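You operate a simulated robot arm through the tools that you are given. There is no shell and no other tool.

Carry out the task below with a simulated robot arm. There is one attempt and no reset: what you move stays moved.

JOB
Gauge the beige-ended package: green peg for 158 to 162 mm, yellow if over, red if under.
Fine: use the slide gauge and leave its jaw open. Set down upright: package.

Only the result counts: the job must be done as asked and must still hold three seconds after the hand-in. Knocking over, shifting, dropping, spilling or breaking anything else fails it.

ROBOT AND FRAMES
A 6-joint arm with a two-finger gripper, fixed in place. Base frame: the origin is on the floor under the middle of its stand, x ahead of it, y to its left, z up; the work surface is at about z = 86. Units: cm, degrees, N and s.
It reaches about 103.8 cm from its shoulder. Its first joint turns from -166.0 to 166.0 degrees. Payload 1.71 kg.
The TCP is the grasp point between the finger pads, 2 cm short of the fingertips. In the tool frame z runs along the fingers and y along their closing line. The gripper opens to 9.6 cm; its body begins 11.3 cm behind the TCP.
Orientation is that of the tool frame in the base frame, as a unit quaternion [x, y, z, w]. With the fingers straight down and closing along the base's y, the tool's x points along the base's -x, its y along +y and its z along -z.

CONTROLS
- The arm moves only by the tool apply_moves. Its argument "increments" is a list of rows, each a list of 7 numbers: the finger opening in mm, from 0 to 96, then the shift along the base's x, y, z in units of 20 mm (1.0 is 20 mm), then the turn, a rotation vector about the base's x, y, z in units of 4 degrees (1.0 is 4 degrees). In form: [[grip, x, y, z, ax, ay, az], ...]. A call has 1 to 20 rows; each row shifts and turns the commanded pose from where the row before left it. A call with a number of a shift or a turn outside -1 to 1 is refused whole. A row lasts 0.2 s, in which the tool goes at most 5 cm and 8.6 degrees; a call with a longer step from one row to the next is refused whole, and so is a gripper value outside its range. A pose out of reach is approached as far as the arm can. The call stops where the force on the tool passes 70 N (or 10 N more than at its start, if that is more) or the arm is blocked; 0.2 s more then pass. Each finger travels about 4.5 cm/s and halts on what it meets, pressing with about 33 N; the grip force reading is that of the motor and also rises with nothing between the fingers. The clock runs only during rows and for 0.2 s after the last one: add rows that do not move to give the fingers time. The reply holds the time, the measured pose of the TCP, the force on the tool along the base axes, the opening and the grip force, in the units named above and with some noise, with the torque about the TCP (base axes, N m) and any sound that the robot's microphone picked up, and new pictures: "pictures" is both (left out), scene, wrist or none.
- Cameras (640 x 400 px; columns grow to the right, rows downward): "scene" is fixed at [21.81, -49.83, 161.13]; the picture's right is [0.14, -0.99, 0.00], its down [-0.94, -0.13, -0.33] and it looks along [0.32, 0.05, -0.95] (base axes); focal length 214 px, centre (320, 200). "wrist" rides on the gripper at [6.6, 1.4, -14.5] in the tool frame; the picture's right is [-0.21, 0.98, 0.00], its down [-0.88, -0.18, -0.45] and it looks along [-0.44, -0.09, 0.90] (tool axes); focal length 275 px, centre (320, 200). There is no depth. A picture from a camera that has moved, and an enlarged one, comes with that camera's place and axes in the base frame and with its lens.
- lift_body(by): moves the trunk up (or, below 0, down) by that many cm; the arm rides with it, the base frame stays. It gives what a move gives, with no picture.
- enlarge(camera, box): a new picture of the part [left, top, right, bottom] of that camera's present view, enlarged. The clock stands still meanwhile.
- sign_off(): hands the job in; it is judged then, once.

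Places have to be worked out from the pictures, the camera data and where the tool is seen. Open the gripper and draw the arm clear of the work before you hand the job in, unless the task says otherwise.

The tools are called after "Request:" as name(argument=value, ...) on one line, values as JSON. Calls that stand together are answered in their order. apply_moves: Moves the arm, as the interface text tells. Its arguments: {"type":"object","properties":{"increments":{"type":"array","items":{"type":"array","items":{"type":"number"}}},"pictures":{"type":"string","enum":["both","scene","wrist","none"]}},"required":["increments"]} The other tools are called the same way: lift_body (by) moves the trunk up or down; enlarge (camera, box) takes an enlarged picture of a part of a camera's view; sign_off () hands the job in.

At the start:

```text
t: 0.0
eef_pos: [44.64, -40.49, 136.4]
orientation: [-0.001, 1.0, 0.001, -0.001]
ft_force: [0.3, -0.3, 0.7]
wrist_torque: [-0.02, 0.03, 0.01]
opening: 9.62
gripper_force: 0.0
trunk travel left (down, up): [-32.5, 6.5]
```

scene: 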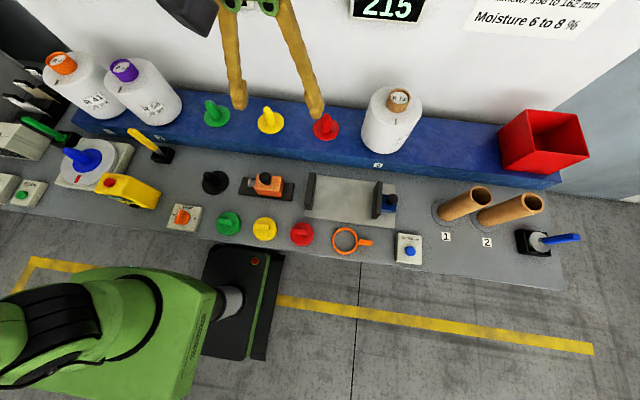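
wrist: 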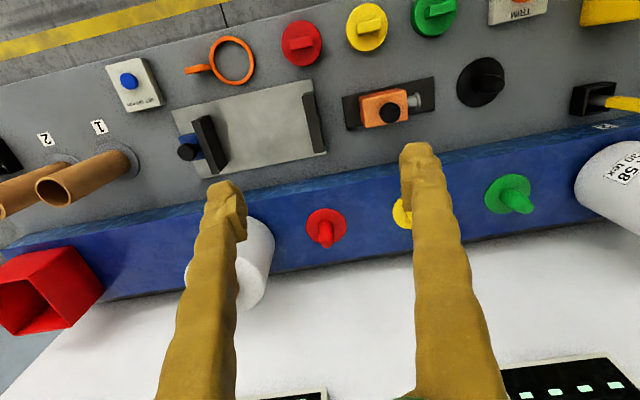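

I'll begin by looking closely at the scene: the packages, the slide gauge, the pegs and the wall sign.

Request:
enlarge(camera="scene", box=[340, 60, 600, 280])

Request:
enlarge(camera="scene", box=[340, 0, 640, 60])

Request:
enlarge(camera="scene", box=[160, 80, 420, 280])

Request:
enlarge(camera="scene", box=[0, 40, 200, 240])

Request:
enlarge(camera="wrist", box=[80, 0, 360, 200])

```text
1.82 times, centred on (470, 170) of scene
camera zoom: at [21.81, -49.83, 161.13], right [0.14, -0.99, 0.0], down [-0.94, -0.13, -0.33], along [0.32, 0.05, -0.95], focal length 390 px, centre (47, 254)
```

zoom: 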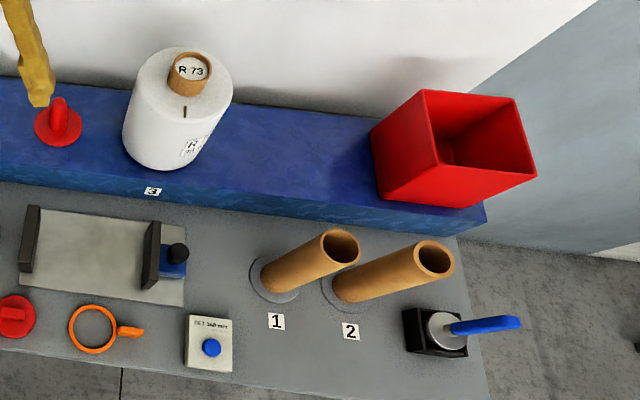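

```text
2.13 times, centred on (490, 30) of scene
camera zoom: at [21.81, -49.83, 161.13], right [0.14, -0.99, 0.0], down [-0.94, -0.13, -0.33], along [0.32, 0.05, -0.95], focal length 458 px, centre (-43, 563)
```

zoom: 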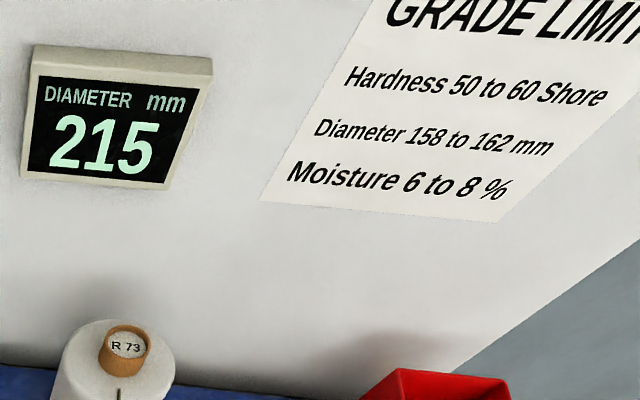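

```text
2.00 times, centred on (290, 180) of scene
camera zoom: at [21.81, -49.83, 161.13], right [0.14, -0.99, 0.0], down [-0.94, -0.13, -0.33], along [0.32, 0.05, -0.95], focal length 429 px, centre (380, 240)
```

zoom: 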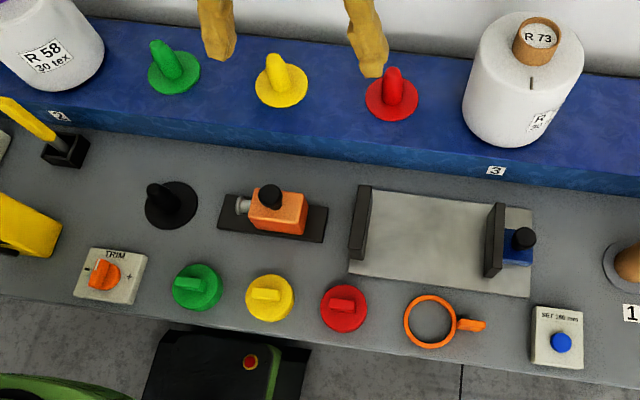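

```text
2.00 times, centred on (100, 140) of scene
camera zoom: at [21.81, -49.83, 161.13], right [0.14, -0.99, 0.0], down [-0.94, -0.13, -0.33], along [0.32, 0.05, -0.95], focal length 429 px, centre (760, 320)
```

zoom: 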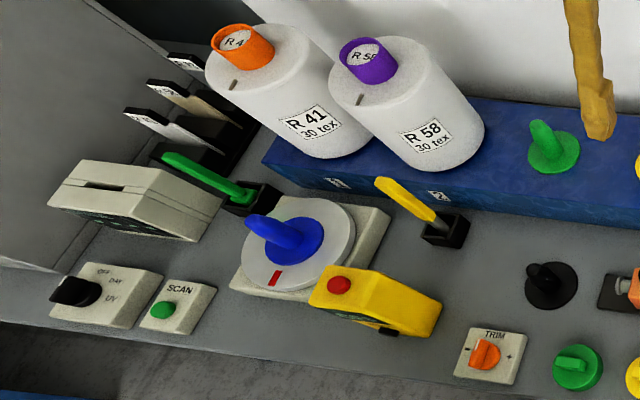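

```text
2.00 times, centred on (220, 100) of wrist
camera zoom: at [38.14, -39.18, 150.93], right [0.21, 0.98, 0.0], down [0.88, -0.18, 0.44], along [0.43, -0.09, -0.9], focal length 551 px, centre (520, 400)
```

zoom: 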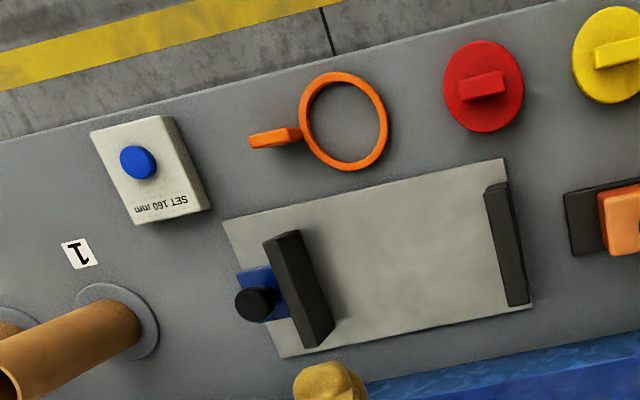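

Request:
enlarge(camera="wrist", box=[170, 20, 280, 100])

Request:
enlarge(camera="wrist", box=[160, 70, 340, 190])

Request:
enlarge(camera="scene", box=[300, 160, 440, 270])

Request:
enlarge(camera="scene", box=[350, 70, 440, 170])

```text
5.00 times, centred on (225, 60) of wrist
camera zoom: at [38.14, -39.18, 150.93], right [0.21, 0.98, 0.0], down [0.88, -0.18, 0.44], along [0.43, -0.09, -0.9], focal length 1376 px, centre (795, 900)
```

zoom: 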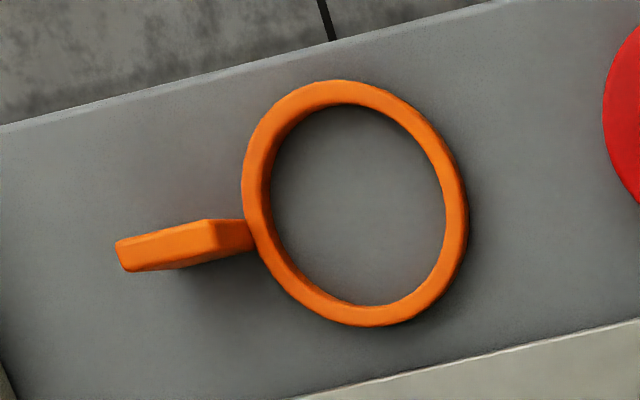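

```text
3.33 times, centred on (250, 130) of wrist
camera zoom: at [38.14, -39.18, 150.93], right [0.21, 0.98, 0.0], down [0.88, -0.18, 0.44], along [0.43, -0.09, -0.9], focal length 918 px, centre (553, 433)
```

zoom: 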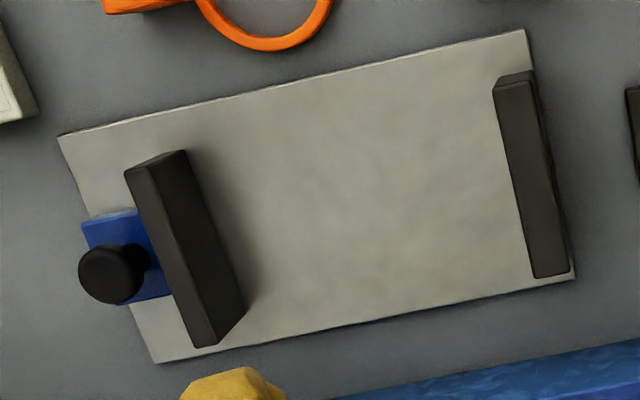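

```text
3.64 times, centred on (370, 215) of scene
camera zoom: at [21.81, -49.83, 161.13], right [0.14, -0.99, 0.0], down [-0.94, -0.13, -0.33], along [0.32, 0.05, -0.95], focal length 780 px, centre (138, 146)
```

zoom: 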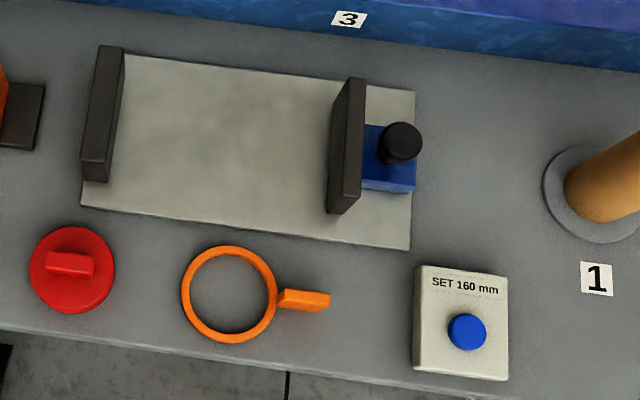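

```text
4.00 times, centred on (395, 120) of scene
camera zoom: at [21.81, -49.83, 161.13], right [0.14, -0.99, 0.0], down [-0.94, -0.13, -0.33], along [0.32, 0.05, -0.95], focal length 858 px, centre (20, 520)
```

zoom: 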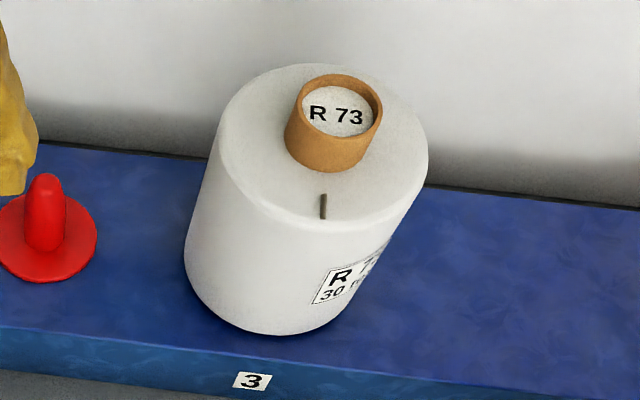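

Request:
enlarge(camera="scene", box=[420, 170, 600, 290])

Request:
enlarge(camera="scene", box=[0, 80, 110, 220])

Request:
enlarge(camera="scene", box=[50, 120, 190, 240])

Request:
enlarge(camera="scene", box=[160, 90, 320, 250])

Request:
enlarge(camera="scene", box=[490, 90, 610, 190])

Request:
enlarge(camera="wrist", box=[320, 60, 640, 260])

```text
3.33 times, centred on (510, 230) of scene
camera zoom: at [21.81, -49.83, 161.13], right [0.14, -0.99, 0.0], down [-0.94, -0.13, -0.33], along [0.32, 0.05, -0.95], focal length 715 px, centre (-313, 100)
```

zoom: 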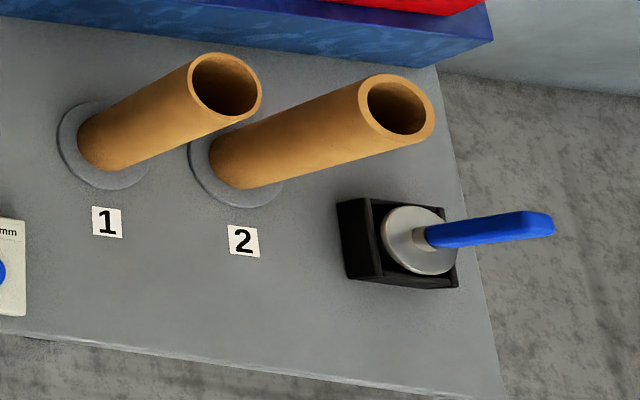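

```text
2.86 times, centred on (55, 150) of scene
camera zoom: at [21.81, -49.83, 161.13], right [0.14, -0.99, 0.0], down [-0.94, -0.13, -0.33], along [0.32, 0.05, -0.95], focal length 613 px, centre (1077, 343)
```

zoom: 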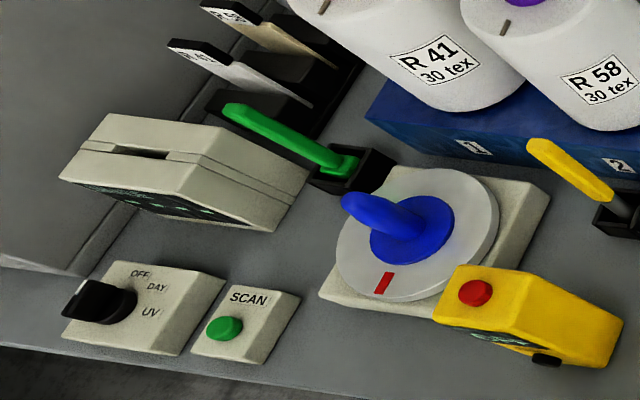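

```text
3.33 times, centred on (120, 180) of scene
camera zoom: at [21.81, -49.83, 161.13], right [0.14, -0.99, 0.0], down [-0.94, -0.13, -0.33], along [0.32, 0.05, -0.95], focal length 715 px, centre (987, 267)
```

zoom: 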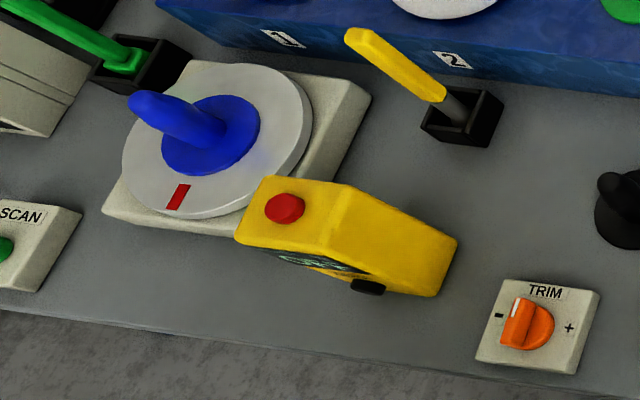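

```text
2.50 times, centred on (240, 170) of scene
camera zoom: at [21.81, -49.83, 161.13], right [0.14, -0.99, 0.0], down [-0.94, -0.13, -0.33], along [0.32, 0.05, -0.95], focal length 536 px, centre (520, 275)
```

zoom: 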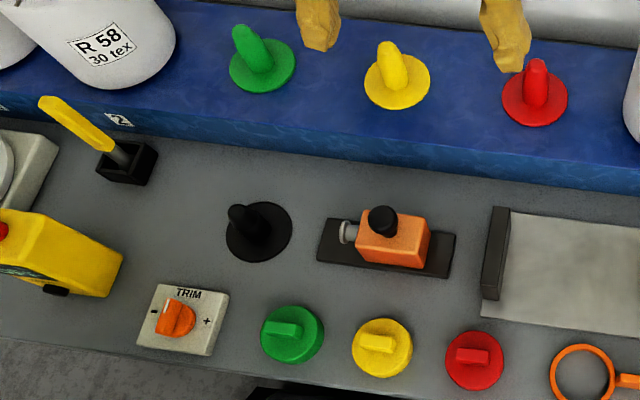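

```text
4.00 times, centred on (550, 140) of scene
camera zoom: at [21.81, -49.83, 161.13], right [0.14, -0.99, 0.0], down [-0.94, -0.13, -0.33], along [0.32, 0.05, -0.95], focal length 858 px, centre (-600, 440)
```

zoom: 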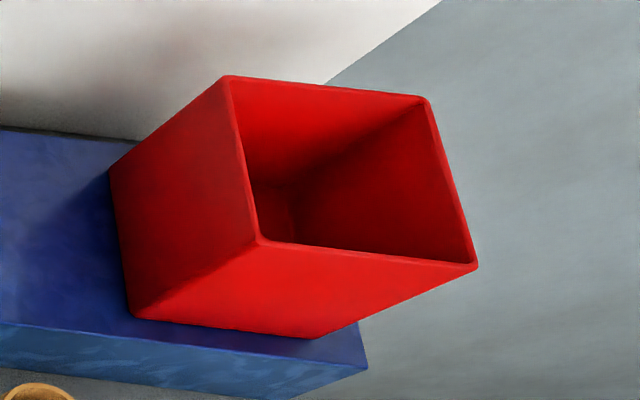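

```text
2.00 times, centred on (480, 160) of wrist
camera zoom: at [38.14, -39.18, 150.93], right [0.21, 0.98, 0.0], down [0.88, -0.18, 0.44], along [0.43, -0.09, -0.9], focal length 551 px, centre (0, 280)
```

zoom: 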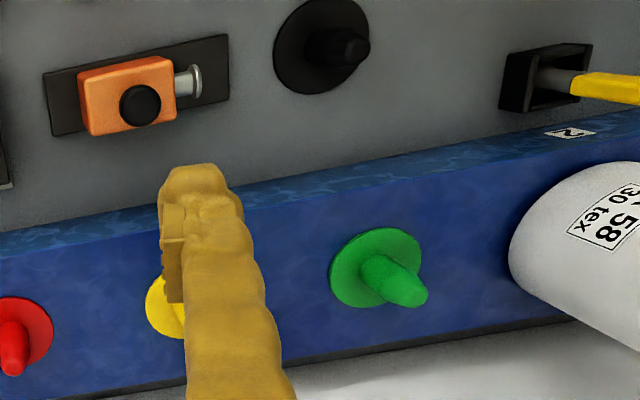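

The target is package R 73 (tan/beige tube end) at shelf place 3, about (70, -65). The pegs are on the shelf: green near y=-4, yellow near -24 and red near -45. I'll move the wrist camera over the slide gauge to measure it and check its reading.

Request:
apply_moves(increments=[[96, -0.7, -0.917, -0.633, 0, 0, 0], [96, -0.7, -0.917, -0.633, 0, 0, 0], [96, -0.7, -0.917, -0.633, 0, 0, 0], [96, -0.7, -0.917, -0.633, 0, 0, 0], [96, -0.7, -0.917, -0.633, 0, 0, 0], [96, -0.7, -0.917, -0.633, 0, 0, 0], [96, -0.7, -0.917, -0.633, 0, 0, 0], [96, -0.7, -0.917, -0.633, 0, 0, 0], [96, -0.7, -0.917, -0.633, 0, 0, 0], [96, 0, 0, 0, 0, 0, 0]])

```text
t: 2.2
eef_pos: [29.92, -57.21, 125.51]
orientation: [0.0, 1.0, 0.001, 0.007]
ft_force: [-0.9, -0.1, -0.2]
wrist_torque: [0.05, -0.01, 0.0]
opening: 9.62
gripper_force: 0.0
trunk travel left (down, up): [-32.5, 6.5]
camera wrist: at [23.22, -55.76, 139.91], right [0.21, 0.98, 0.0], down [0.87, -0.18, 0.46], along [0.45, -0.09, -0.89], focal length 275 px, centre (320, 200)
```

scene: 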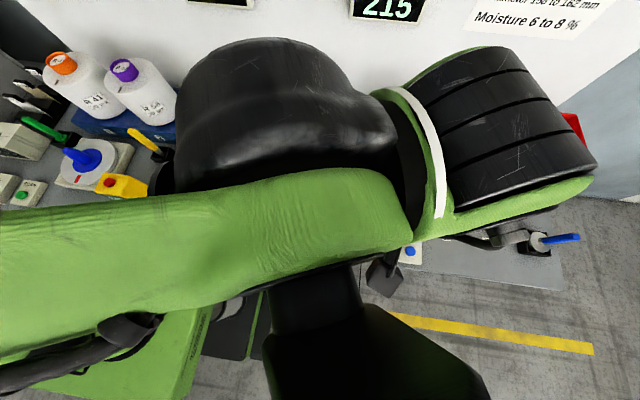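
wrist: 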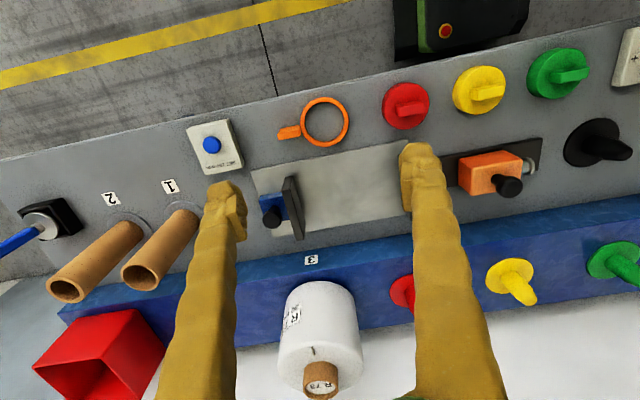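

The measured x is about 2 cm past the commanded value, so I'll send some still rows to see if it settles. I'll also enlarge the wrist view of the gauge.

Request:
apply_moves(increments=[[96, 0, 0, 0, 0, 0, 0], [96, 0, 0, 0, 0, 0, 0], [96, 0, 0, 0, 0, 0, 0]], pictures="none")

Request:
enlarge(camera="wrist", box=[230, 120, 450, 260])

Request:
enlarge(camera="wrist", box=[240, 240, 420, 400])

```text
t: 3.0
eef_pos: [30.07, -57.08, 125.57]
orientation: [0.001, 1.0, 0.0, 0.008]
ft_force: [-0.1, -0.1, 0.1]
wrist_torque: [-0.02, -0.03, -0.01]
opening: 9.6
gripper_force: 0.0
trunk travel left (down, up): [-32.5, 6.5]
```

```text
2.86 times, centred on (340, 190) of wrist
camera zoom: at [23.24, -55.68, 139.96], right [0.21, 0.98, 0.0], down [0.87, -0.18, 0.46], along [0.45, -0.09, -0.89], focal length 786 px, centre (263, 229)
```

zoom: 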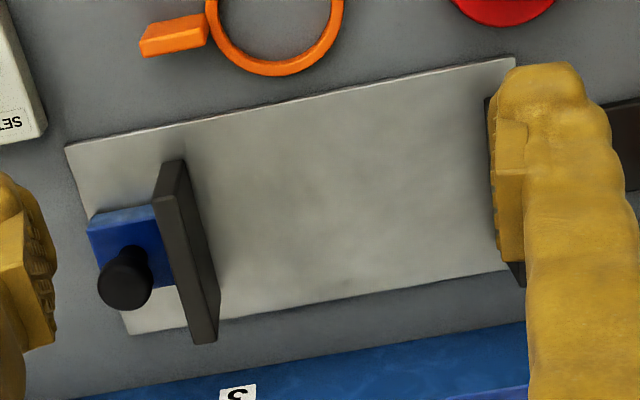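

```text
2.50 times, centred on (330, 320) of wrist
camera zoom: at [23.24, -55.68, 139.96], right [0.21, 0.98, 0.0], down [0.87, -0.18, 0.46], along [0.45, -0.09, -0.89], focal length 688 px, centre (295, -100)
```

zoom: 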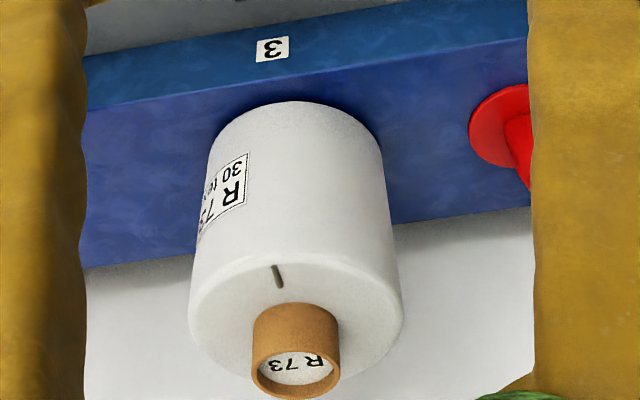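

Both jaws' inner faces look about 21.5 cm apart, which agrees with the display's 215. The package's tube centre triangulates to about (71, -65.4) with its rim near z=114. Next I'll move high to just short of the package to look at it closely.

Request:
apply_moves(increments=[[96, 0.944, -0.233, 0.278, 0, 0, 0], [96, 0.944, -0.233, 0.278, 0, 0, 0], [96, 0.944, -0.233, 0.278, 0, 0, 0], [96, 0.944, -0.233, 0.278, 0, 0, 0], [96, 0.944, -0.233, 0.278, 0, 0, 0], [96, 0.944, -0.233, 0.278, 0, 0, 0], [96, 0.944, -0.233, 0.278, 0, 0, 0], [96, 0.944, -0.233, 0.278, 0, 0, 0], [96, 0.944, -0.233, 0.278, 0, 0, 0], [96, 0.944, -0.233, 0.278, 0, 0, 0], [96, 0.944, -0.233, 0.278, 0, 0, 0], [96, 0.944, -0.233, 0.278, 0, 0, 0], [96, 0, 0, 0, 0, 0, 0], [96, 0, 0, 0, 0, 0, 0]])

```text
t: 6.0
eef_pos: [52.81, -62.66, 132.45]
orientation: [0.0, 1.0, 0.0, 0.007]
ft_force: [-0.2, 0.0, 0.4]
wrist_torque: [0.05, 0.01, -0.03]
opening: 9.57
gripper_force: 0.0
trunk travel left (down, up): [-32.5, 6.5]
camera wrist: at [46.12, -61.31, 146.86], right [0.21, 0.98, 0.0], down [0.87, -0.18, 0.46], along [0.45, -0.09, -0.89], focal length 275 px, centre (320, 200)
```

scene: 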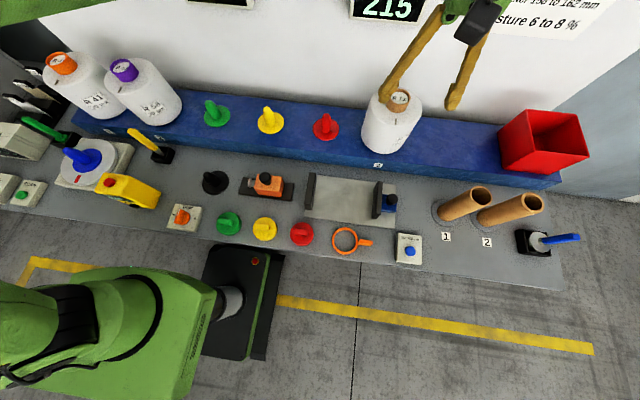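
wrist: 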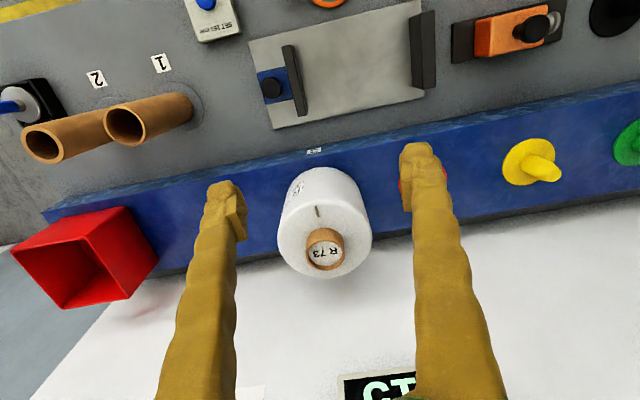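

The arm now tracks the commands. I'll enlarge the wrist view to locate the package precisely.

Request:
enlarge(camera="wrist", box=[260, 150, 390, 290])

Request:
enlarge(camera="wrist", box=[240, 0, 450, 140])

Request:
enlarge(camera="scene", box=[290, 150, 440, 250])

```text
2.86 times, centred on (325, 220) of wrist
camera zoom: at [46.12, -61.31, 146.86], right [0.21, 0.98, 0.0], down [0.87, -0.18, 0.46], along [0.45, -0.09, -0.89], focal length 786 px, centre (306, 143)
```

zoom: 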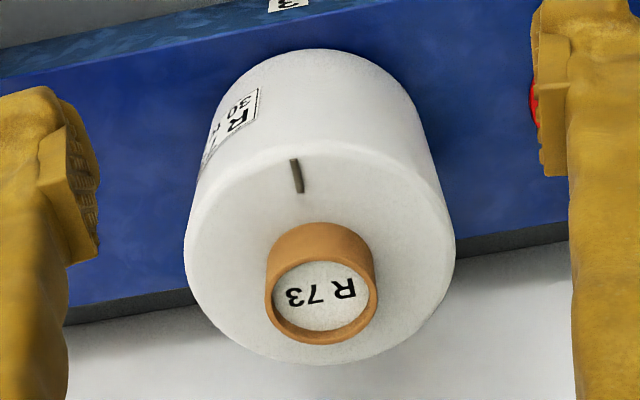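

```text
2.86 times, centred on (345, 70) of wrist
camera zoom: at [46.12, -61.31, 146.86], right [0.21, 0.98, 0.0], down [0.87, -0.18, 0.46], along [0.45, -0.09, -0.89], focal length 786 px, centre (249, 571)
```

zoom: 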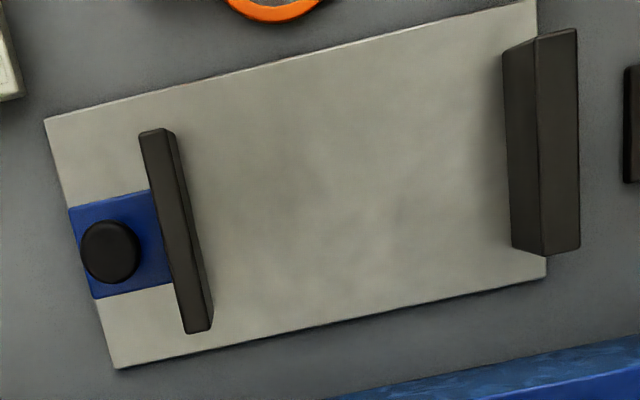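

```text
4.00 times, centred on (365, 200) of scene
camera zoom: at [21.81, -49.83, 161.13], right [0.14, -0.99, 0.0], down [-0.94, -0.13, -0.33], along [0.32, 0.05, -0.95], focal length 858 px, centre (140, 200)
```

zoom: 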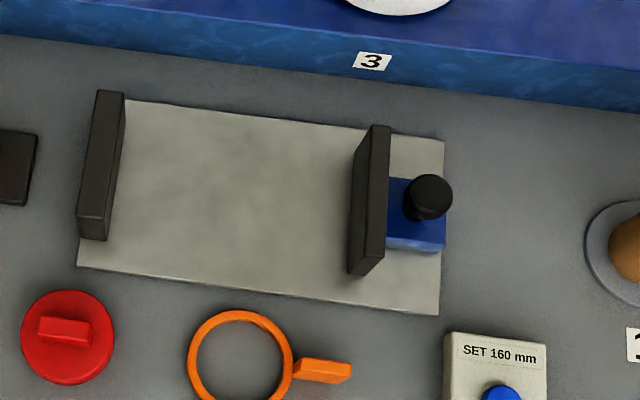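

The gap measured at plate level is about 21.5 cm, so the display is trustworthy to within a couple of mm. The package axis is near (71.5, -65.7) with the rim at about 114. I'll move above the tube and correct the small tool tilt.

Request:
apply_moves(increments=[[96, 0.94, -0.155, -0.22, 0, 0.02, 0], [96, 0.94, -0.155, -0.22, 0, 0.02, 0], [96, 0.94, -0.155, -0.22, 0, 0.02, 0], [96, 0.94, -0.155, -0.22, 0, 0.02, 0], [96, 0.94, -0.155, -0.22, 0, 0.02, 0], [96, 0.94, -0.155, -0.22, 0, 0.02, 0], [96, 0.94, -0.155, -0.22, 0, 0.02, 0], [96, 0.94, -0.155, -0.22, 0, 0.02, 0], [96, 0.94, -0.155, -0.22, 0, 0.02, 0], [96, 0.94, -0.155, -0.22, 0, 0.02, 0], [96, 0, 0, 0, 0, 0, 0], [96, 0, 0, 0, 0, 0, 0]])

```text
t: 8.6
eef_pos: [71.59, -65.56, 127.83]
orientation: [0.0, 1.0, 0.0, 0.0]
ft_force: [-0.5, -0.2, -0.6]
wrist_torque: [-0.03, -0.04, 0.0]
opening: 9.57
gripper_force: 0.1
trunk travel left (down, up): [-32.5, 6.5]
camera wrist: at [65.1, -64.22, 142.37], right [0.21, 0.98, 0.0], down [0.88, -0.18, 0.44], along [0.43, -0.09, -0.9], focal length 275 px, centre (320, 200)
```

scene: 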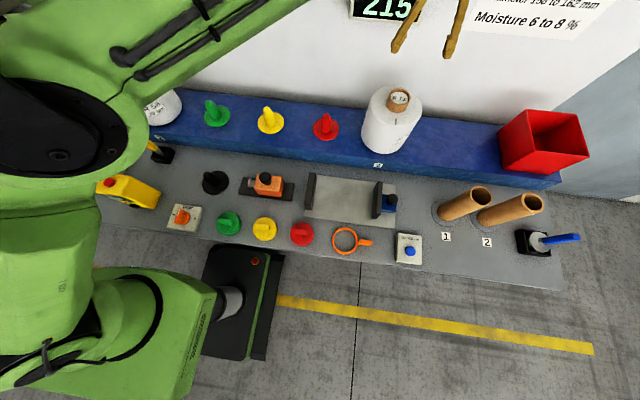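
wrist: 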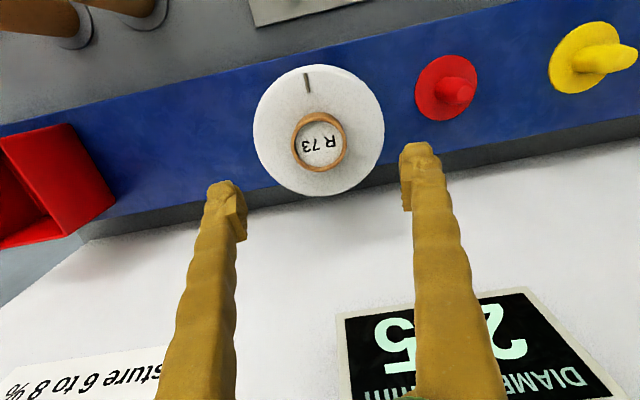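

Request:
enlarge(camera="wrist", box=[240, 50, 400, 210])

```text
2.50 times, centred on (320, 130) of wrist
camera zoom: at [65.1, -64.22, 142.37], right [0.21, 0.98, 0.0], down [0.88, -0.18, 0.44], along [0.43, -0.09, -0.9], focal length 688 px, centre (320, 375)
```

zoom: 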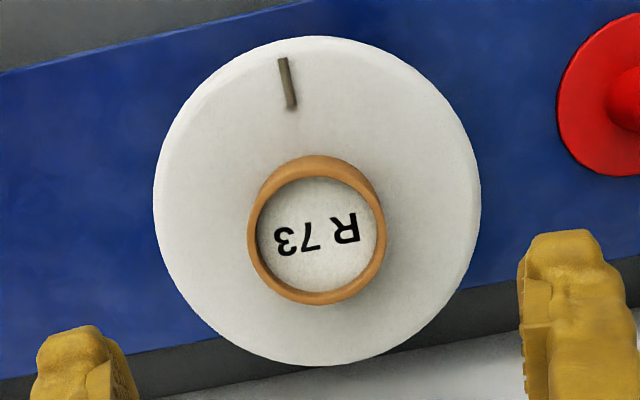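

The refined rim centre is about (72.8, -66.0, 112.5), with a diameter of about 6.2 cm and the tube standing roughly 2.5 cm proud. I'll centre over it and descend partway, then check again.

Request:
apply_moves(increments=[[96, 0.3, -0.1, 0, 0, 0, 0], [96, 0.3, -0.1, -0.5, 0, 0, 0], [96, 0, 0, -0.9, 0, 0, 0], [96, 0, 0, -0.9, 0, 0, 0], [96, 0, 0, -0.9, 0, 0, 0], [96, 0, 0, -0.9, 0, 0, 0], [96, 0, 0, -0.5, 0, 0, 0], [96, 0, 0, 0, 0, 0, 0], [96, 0, 0, 0, 0, 0, 0]])

Request:
enlarge(camera="wrist", box=[200, 80, 460, 260])

Request:
enlarge(camera="scene", box=[350, 30, 490, 170])

```text
t: 10.6
eef_pos: [72.86, -66.14, 118.63]
orientation: [0.0, 1.0, 0.0, 0.0]
ft_force: [-0.2, 0.2, 0.3]
wrist_torque: [-0.03, 0.0, 0.03]
opening: 9.6
gripper_force: 0.0
trunk travel left (down, up): [-32.5, 6.5]
camera wrist: at [66.27, -64.73, 133.17], right [0.21, 0.98, 0.0], down [0.88, -0.18, 0.44], along [0.43, -0.09, -0.9], focal length 275 px, centre (320, 200)
```

scene: 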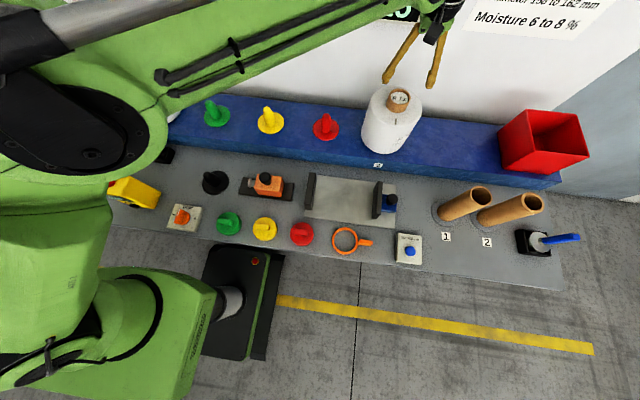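
wrist: 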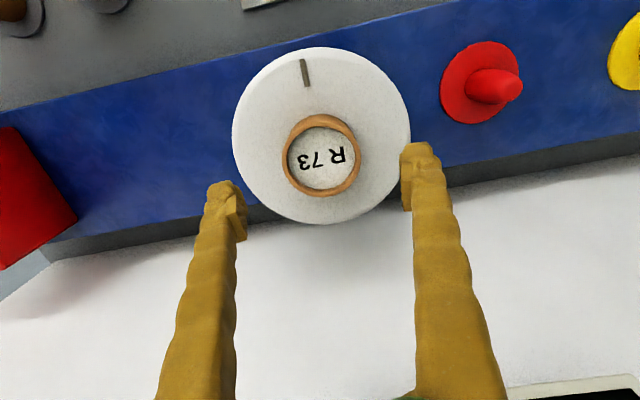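

```text
2.22 times, centred on (330, 170) of wrist
camera zoom: at [66.27, -64.73, 133.17], right [0.21, 0.98, 0.0], down [0.88, -0.18, 0.44], along [0.43, -0.09, -0.9], focal length 612 px, centre (298, 267)
```

zoom: 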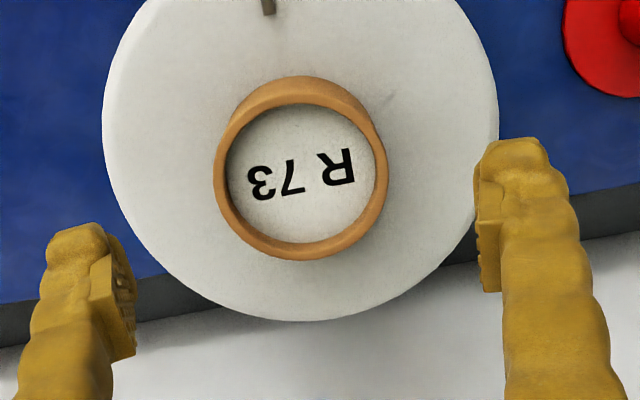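

```text
2.86 times, centred on (420, 100) of scene
camera zoom: at [21.81, -49.83, 161.13], right [0.14, -0.99, 0.0], down [-0.94, -0.13, -0.33], along [0.32, 0.05, -0.95], focal length 613 px, centre (34, 486)
```

zoom: 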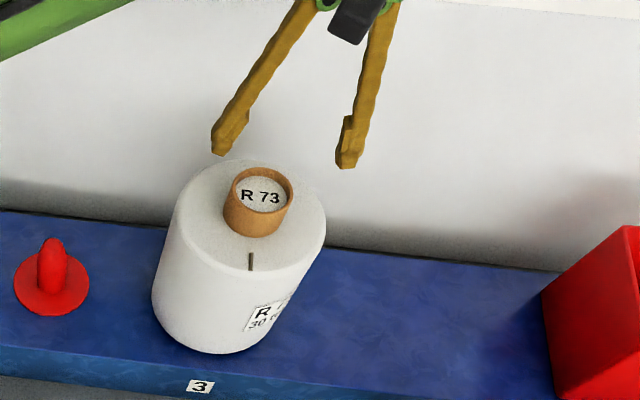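

The tube is centred at about (72.9, -66.1, 112.3) and the TCP is aligned over it. I'll descend so the tips straddle the tube, stopping just above the shoulder.

Request:
apply_moves(increments=[[96, 0, 0, -0.5, 0, 0, 0], [96, 0, 0, -0.5, 0, 0, 0], [96, 0, 0, -0.5, 0, 0, 0], [96, 0, 0, -0.5, 0, 0, 0], [96, 0, 0, -0.5, 0, 0, 0], [96, 0, 0, -0.4, 0, 0, 0], [96, 0, 0, 0, 0, 0, 0]], pictures="both")

Request:
enlarge(camera="scene", box=[360, 60, 450, 160])

Request:
enlarge(camera="wrist", box=[200, 100, 460, 280])

```text
t: 12.2
eef_pos: [72.68, -66.2, 112.89]
orientation: [-0.001, 1.0, 0.0, 0.0]
ft_force: [0.7, -0.7, -0.1]
wrist_torque: [0.0, 0.01, 0.01]
opening: 9.6
gripper_force: 0.0
trunk travel left (down, up): [-32.5, 6.5]
camera wrist: at [66.17, -64.85, 127.45], right [0.21, 0.98, 0.0], down [0.88, -0.18, 0.44], along [0.43, -0.09, -0.9], focal length 275 px, centre (320, 200)
```

scene: 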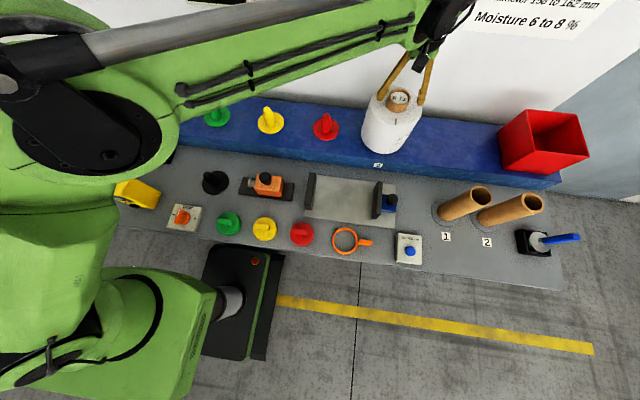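
wrist: 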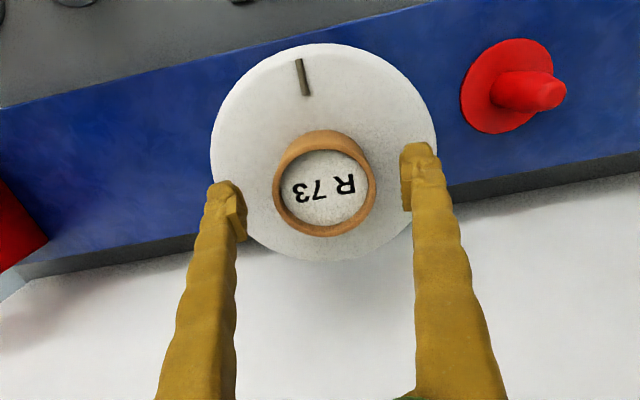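

```text
4.00 times, centred on (405, 110) of scene
camera zoom: at [21.81, -49.83, 161.13], right [0.14, -0.99, 0.0], down [-0.94, -0.13, -0.33], along [0.32, 0.05, -0.95], focal length 858 px, centre (-20, 560)
```

zoom: 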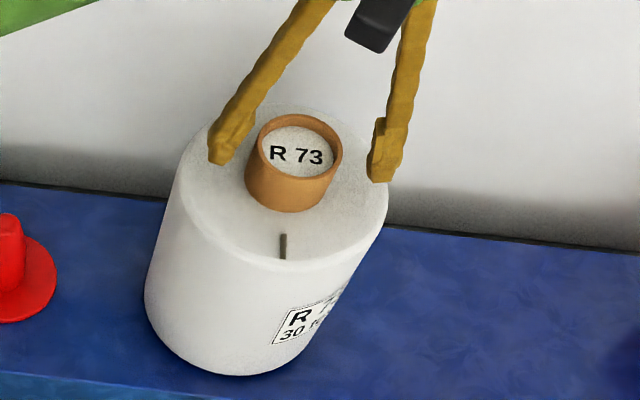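

```text
2.22 times, centred on (330, 190) of wrist
camera zoom: at [66.17, -64.85, 127.45], right [0.21, 0.98, 0.0], down [0.88, -0.18, 0.44], along [0.43, -0.09, -0.9], focal length 612 px, centre (298, 222)
```

zoom: 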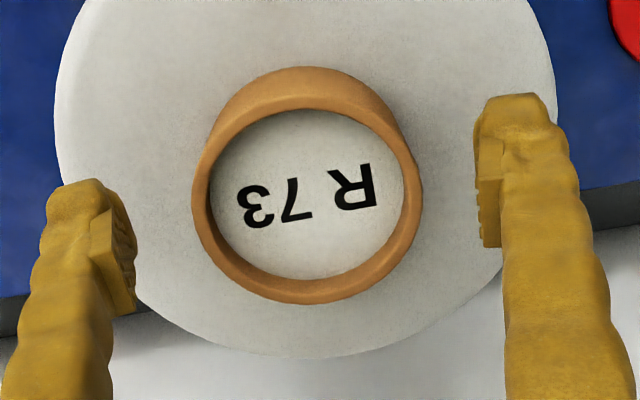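

The tube protrudes about 2.5 cm and the tips are about 1 cm above the shoulder. I'll go 6 mm lower and close on the tube.

Request:
apply_moves(increments=[[96, 0.05, 0.05, -0.3, 0, 0, 0], [96, 0, 0, 0, 0, 0, 0], [60, 0, 0, 0, 0, 0, 0], [40, 0, 0, 0, 0, 0, 0], [30, 0, 0, 0, 0, 0, 0], [30, 0, 0, 0, 0, 0, 0], [30, 0, 0, 0, 0, 0, 0], [30, 0, 0, 0, 0, 0, 0]], pictures="wrist")

```text
t: 14.0
eef_pos: [72.8, -65.93, 112.41]
orientation: [0.0, 1.0, 0.0, 0.001]
ft_force: [-1.6, 3.4, -0.9]
wrist_torque: [0.03, 0.0, -0.01]
opening: 6.21
gripper_force: 33.1
trunk travel left (down, up): [-32.5, 6.5]
camera wrist: at [66.29, -64.66, 126.9], right [0.21, 0.98, 0.0], down [0.88, -0.18, 0.44], along [0.43, -0.09, -0.9], focal length 275 px, centre (320, 200)
```

wrist: 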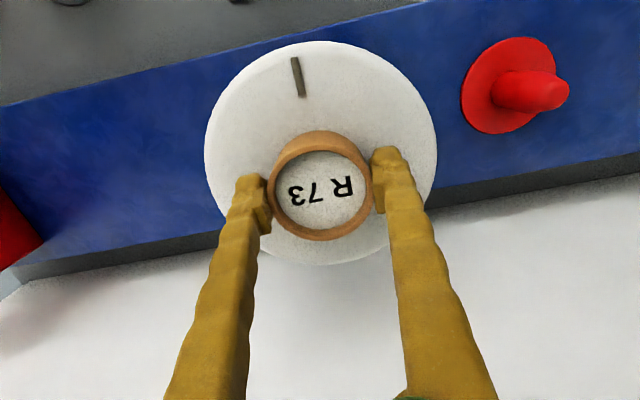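

The grip holds at 6.21 cm with 33 N. I'll lift slightly straight up to check the weight and that nothing slips.

Request:
apply_moves(increments=[[30, 0, 0, 0.25, 0, 0, 0], [30, 0, 0, 0.25, 0, 0, 0], [30, 0, 0, 0.25, 0, 0, 0], [30, 0, 0, 0.25, 0, 0, 0], [30, 0, 0, 0, 0, 0, 0], [30, 0, 0, 0, 0, 0, 0]])

```text
t: 15.4
eef_pos: [72.97, -66.0, 114.09]
orientation: [0.0, 1.0, 0.0, 0.0]
ft_force: [0.8, -1.0, -11.4]
wrist_torque: [0.02, 0.02, -0.02]
opening: 6.22
gripper_force: 33.0
trunk travel left (down, up): [-32.5, 6.5]
camera wrist: at [66.42, -64.65, 128.71], right [0.21, 0.98, 0.0], down [0.88, -0.18, 0.44], along [0.43, -0.09, -0.9], focal length 275 px, centre (320, 200)
```

scene: 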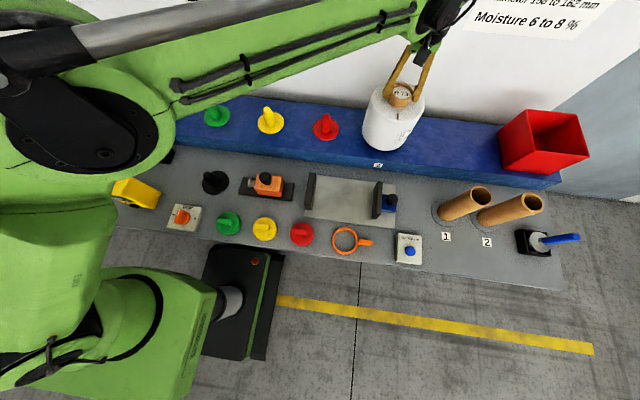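
wrist: 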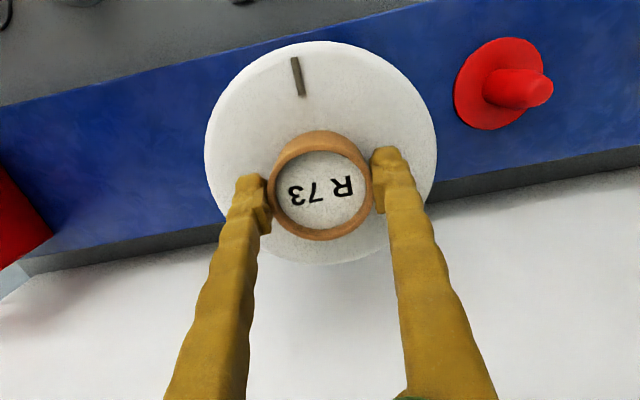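

It weighs about 1.16 kg and the grip is firm. I'll lift it well clear of the shelf before travelling.

Request:
apply_moves(increments=[[30, 0, 0, 0.4, 0, 0, 0], [30, 0, 0, 0.55, 0, 0, 0], [30, 0, 0, 0.55, 0, 0, 0], [30, 0, 0, 0.55, 0, 0, 0], [30, 0, 0, 0.55, 0, 0, 0], [30, 0, 0, 0.55, 0, 0, 0], [30, 0, 0, 0.55, 0, 0, 0], [30, 0, 0, 0.55, 0, 0, 0], [30, 0, 0, 0.3, 0, 0, 0], [30, 0, 0, 0, 0, 0, 0], [30, 0, 0, 0, 0, 0, 0]])

```text
t: 17.8
eef_pos: [72.92, -66.07, 123.35]
orientation: [0.0, 1.0, 0.0, -0.001]
ft_force: [0.0, -0.8, -12.6]
wrist_torque: [0.01, 0.03, 0.04]
opening: 6.22
gripper_force: 33.1
trunk travel left (down, up): [-32.5, 6.5]
camera wrist: at [66.35, -64.71, 137.88], right [0.21, 0.98, 0.0], down [0.88, -0.18, 0.44], along [0.43, -0.09, -0.9], focal length 275 px, centre (320, 200)
```

scene: 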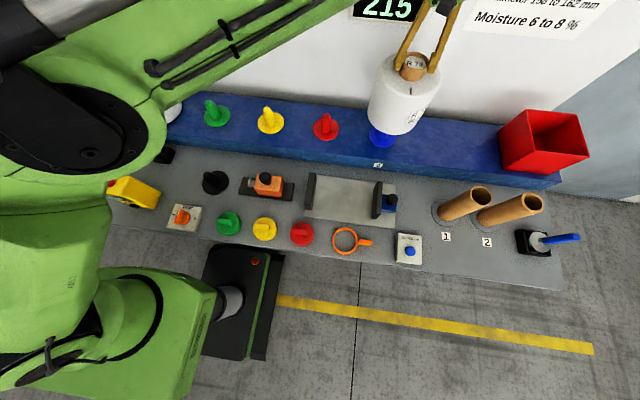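
wrist: 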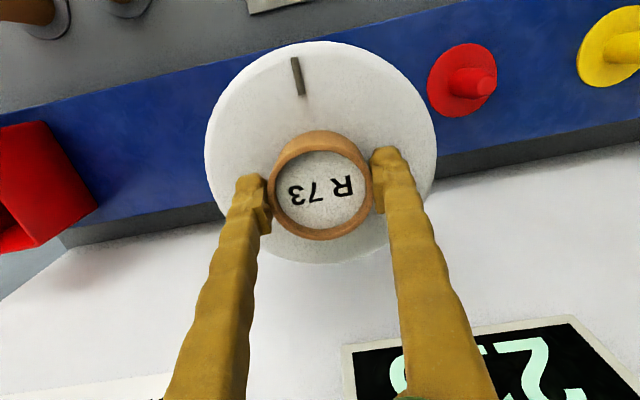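

A blue peg was hidden under the package, which confirms that packages sit on the pegs. I'll check that the bottom is clear of that peg before moving sideways.

Request:
enlarge(camera="scene", box=[330, 40, 470, 180])

```text
2.86 times, centred on (400, 110) of scene
camera zoom: at [21.81, -49.83, 161.13], right [0.14, -0.99, 0.0], down [-0.94, -0.13, -0.33], along [0.32, 0.05, -0.95], focal length 613 px, centre (91, 457)
```

zoom: 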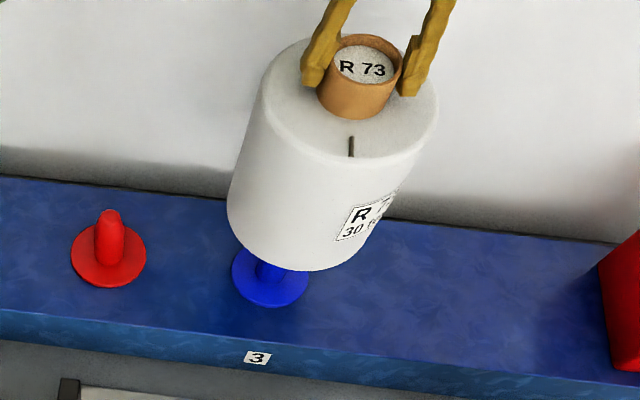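

The bottom is roughly 3 cm above the peg top, so I'll raise 2 cm more. Then I'll carry the package over the gauge, centred at about (49.1, -54.7).

Request:
apply_moves(increments=[[30, 0, 0, 0.5, 0, 0, 0], [30, 0, 0, 0.5, 0, 0, 0], [30, -0.3, 0.14, 0.2, 0, 0, 0], [30, -0.6, 0.284, 0, 0, 0, 0], [30, -0.7, 0.334, 0, 0, 0, 0], [30, -0.7, 0.334, 0, 0, 0, 0], [30, -0.7, 0.334, 0, 0, 0, 0], [30, -0.7, 0.334, 0, 0, 0, 0], [30, -0.7, 0.334, 0, 0, 0, 0], [30, -0.7, 0.334, 0, 0, 0, 0], [30, -0.7, 0.334, 0, 0, 0, 0], [30, -0.7, 0.334, 0, 0, 0, 0], [30, -0.7, 0.334, 0, 0, 0, 0], [30, -0.7, 0.334, 0, 0, 0, 0], [30, -0.7, 0.334, 0, 0, 0, 0], [30, -0.7, 0.334, 0, 0, 0, 0], [30, -0.7, 0.334, 0, 0, 0, 0], [30, -0.7, 0.334, 0, 0, 0, 0], [30, -0.5, 0.2, 0, 0, 0, 0], [30, -0.2, 0.1, 0, 0, 0, 0]])

```text
t: 22.0
eef_pos: [50.2, -55.2, 125.85]
orientation: [0.0, 1.0, 0.0, 0.0]
ft_force: [0.4, -0.2, -12.0]
wrist_torque: [-0.03, 0.04, 0.0]
opening: 6.19
gripper_force: 32.9
trunk travel left (down, up): [-32.5, 6.5]
camera wrist: at [43.52, -53.84, 140.28], right [0.21, 0.98, 0.0], down [0.88, -0.18, 0.44], along [0.43, -0.09, -0.9], focal length 275 px, centre (320, 200)
```

scene: 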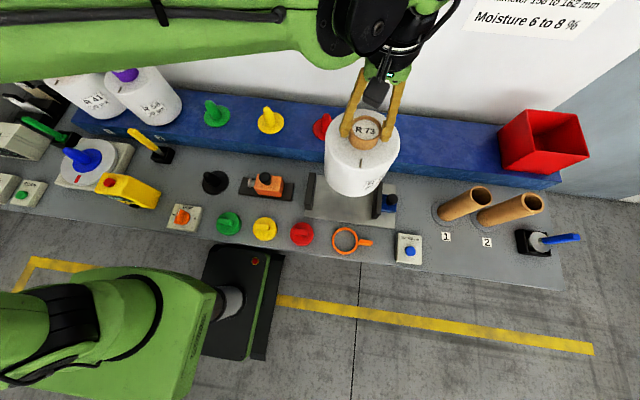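
wrist: 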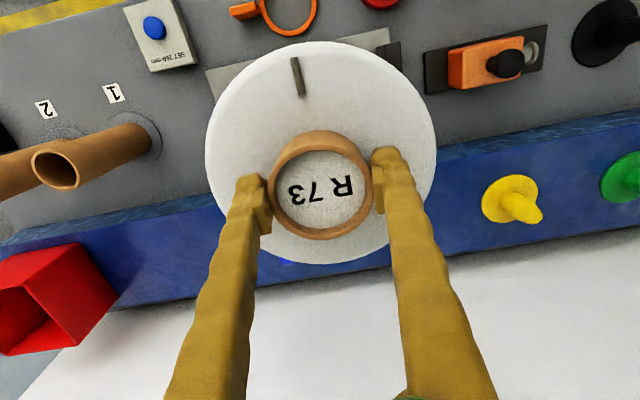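

I'll trim the position to (49.2, -54.7) and descend to just above jaw height, then check clearance on both sides.

Request:
apply_moves(increments=[[30, -0.5, 0.25, 0, 0, 0, 0], [30, 0, 0, -0.4, 0, 0, 0], [30, 0, 0, -0.6, 0, 0, 0], [30, 0, 0, -0.6, 0, 0, 0], [30, 0, 0, -0.6, 0, 0, 0], [30, 0, 0, -0.6, 0, 0, 0], [30, 0, 0, -0.6, 0, 0, 0], [30, 0, 0, -0.6, 0, 0, 0], [30, 0, 0, -0.6, 0, 0, 0], [30, 0, 0, -0.6, 0, 0, 0], [30, 0, 0, -0.4, 0, 0, 0], [30, 0, 0, -0.2, 0, 0, 0], [30, 0, 0, 0, 0, 0, 0]])

Request:
enlarge(camera="scene", box=[280, 110, 440, 260])

Request:
enlarge(camera="wrist", box=[150, 0, 490, 200])

```text
t: 24.8
eef_pos: [49.15, -54.76, 113.95]
orientation: [0.0, 1.0, 0.0, 0.0]
ft_force: [-0.6, -0.1, -11.2]
wrist_torque: [0.02, 0.0, 0.0]
opening: 6.18
gripper_force: 33.3
trunk travel left (down, up): [-32.5, 6.5]
camera wrist: at [42.59, -53.43, 128.63], right [0.21, 0.98, 0.0], down [0.88, -0.18, 0.44], along [0.43, -0.09, -0.9], focal length 275 px, centre (320, 200)
```

scene: 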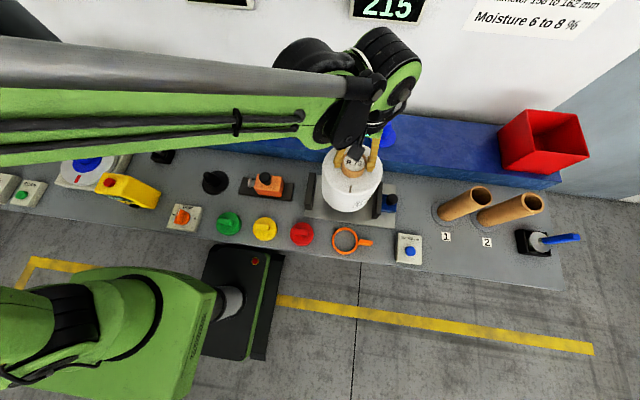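
wrist: 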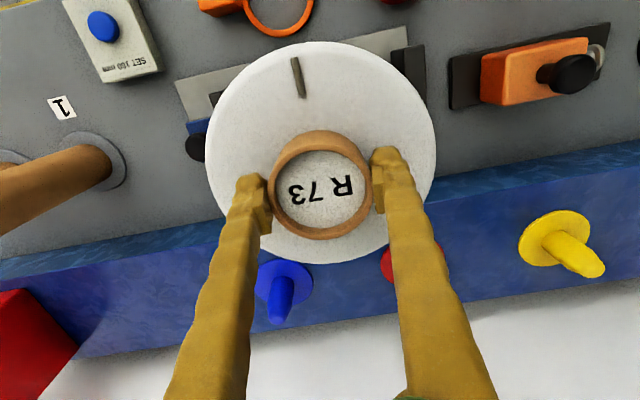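

```text
2.67 times, centred on (360, 185) of scene
camera zoom: at [21.81, -49.83, 161.13], right [0.14, -0.99, 0.0], down [-0.94, -0.13, -0.33], along [0.32, 0.05, -0.95], focal length 572 px, centre (213, 240)
```

zoom: 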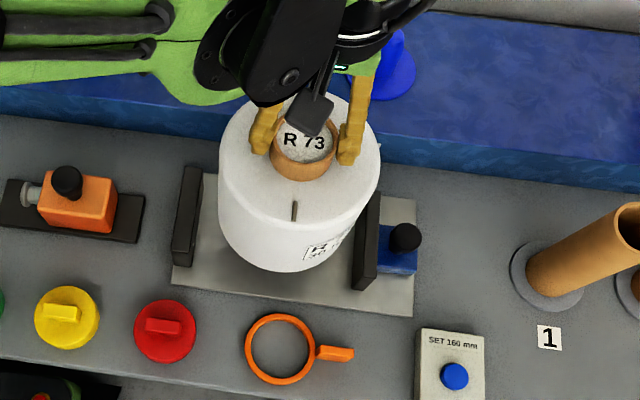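

```text
1.88 times, centred on (320, 100) of wrist
camera zoom: at [42.59, -53.43, 128.63], right [0.21, 0.98, 0.0], down [0.88, -0.18, 0.44], along [0.43, -0.09, -0.9], focal length 518 px, centre (320, 388)
```

zoom: 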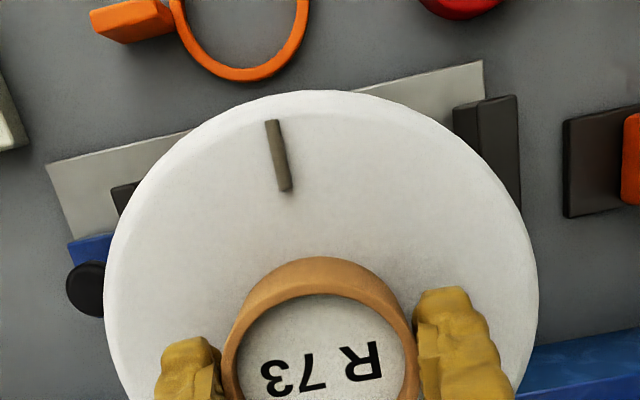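

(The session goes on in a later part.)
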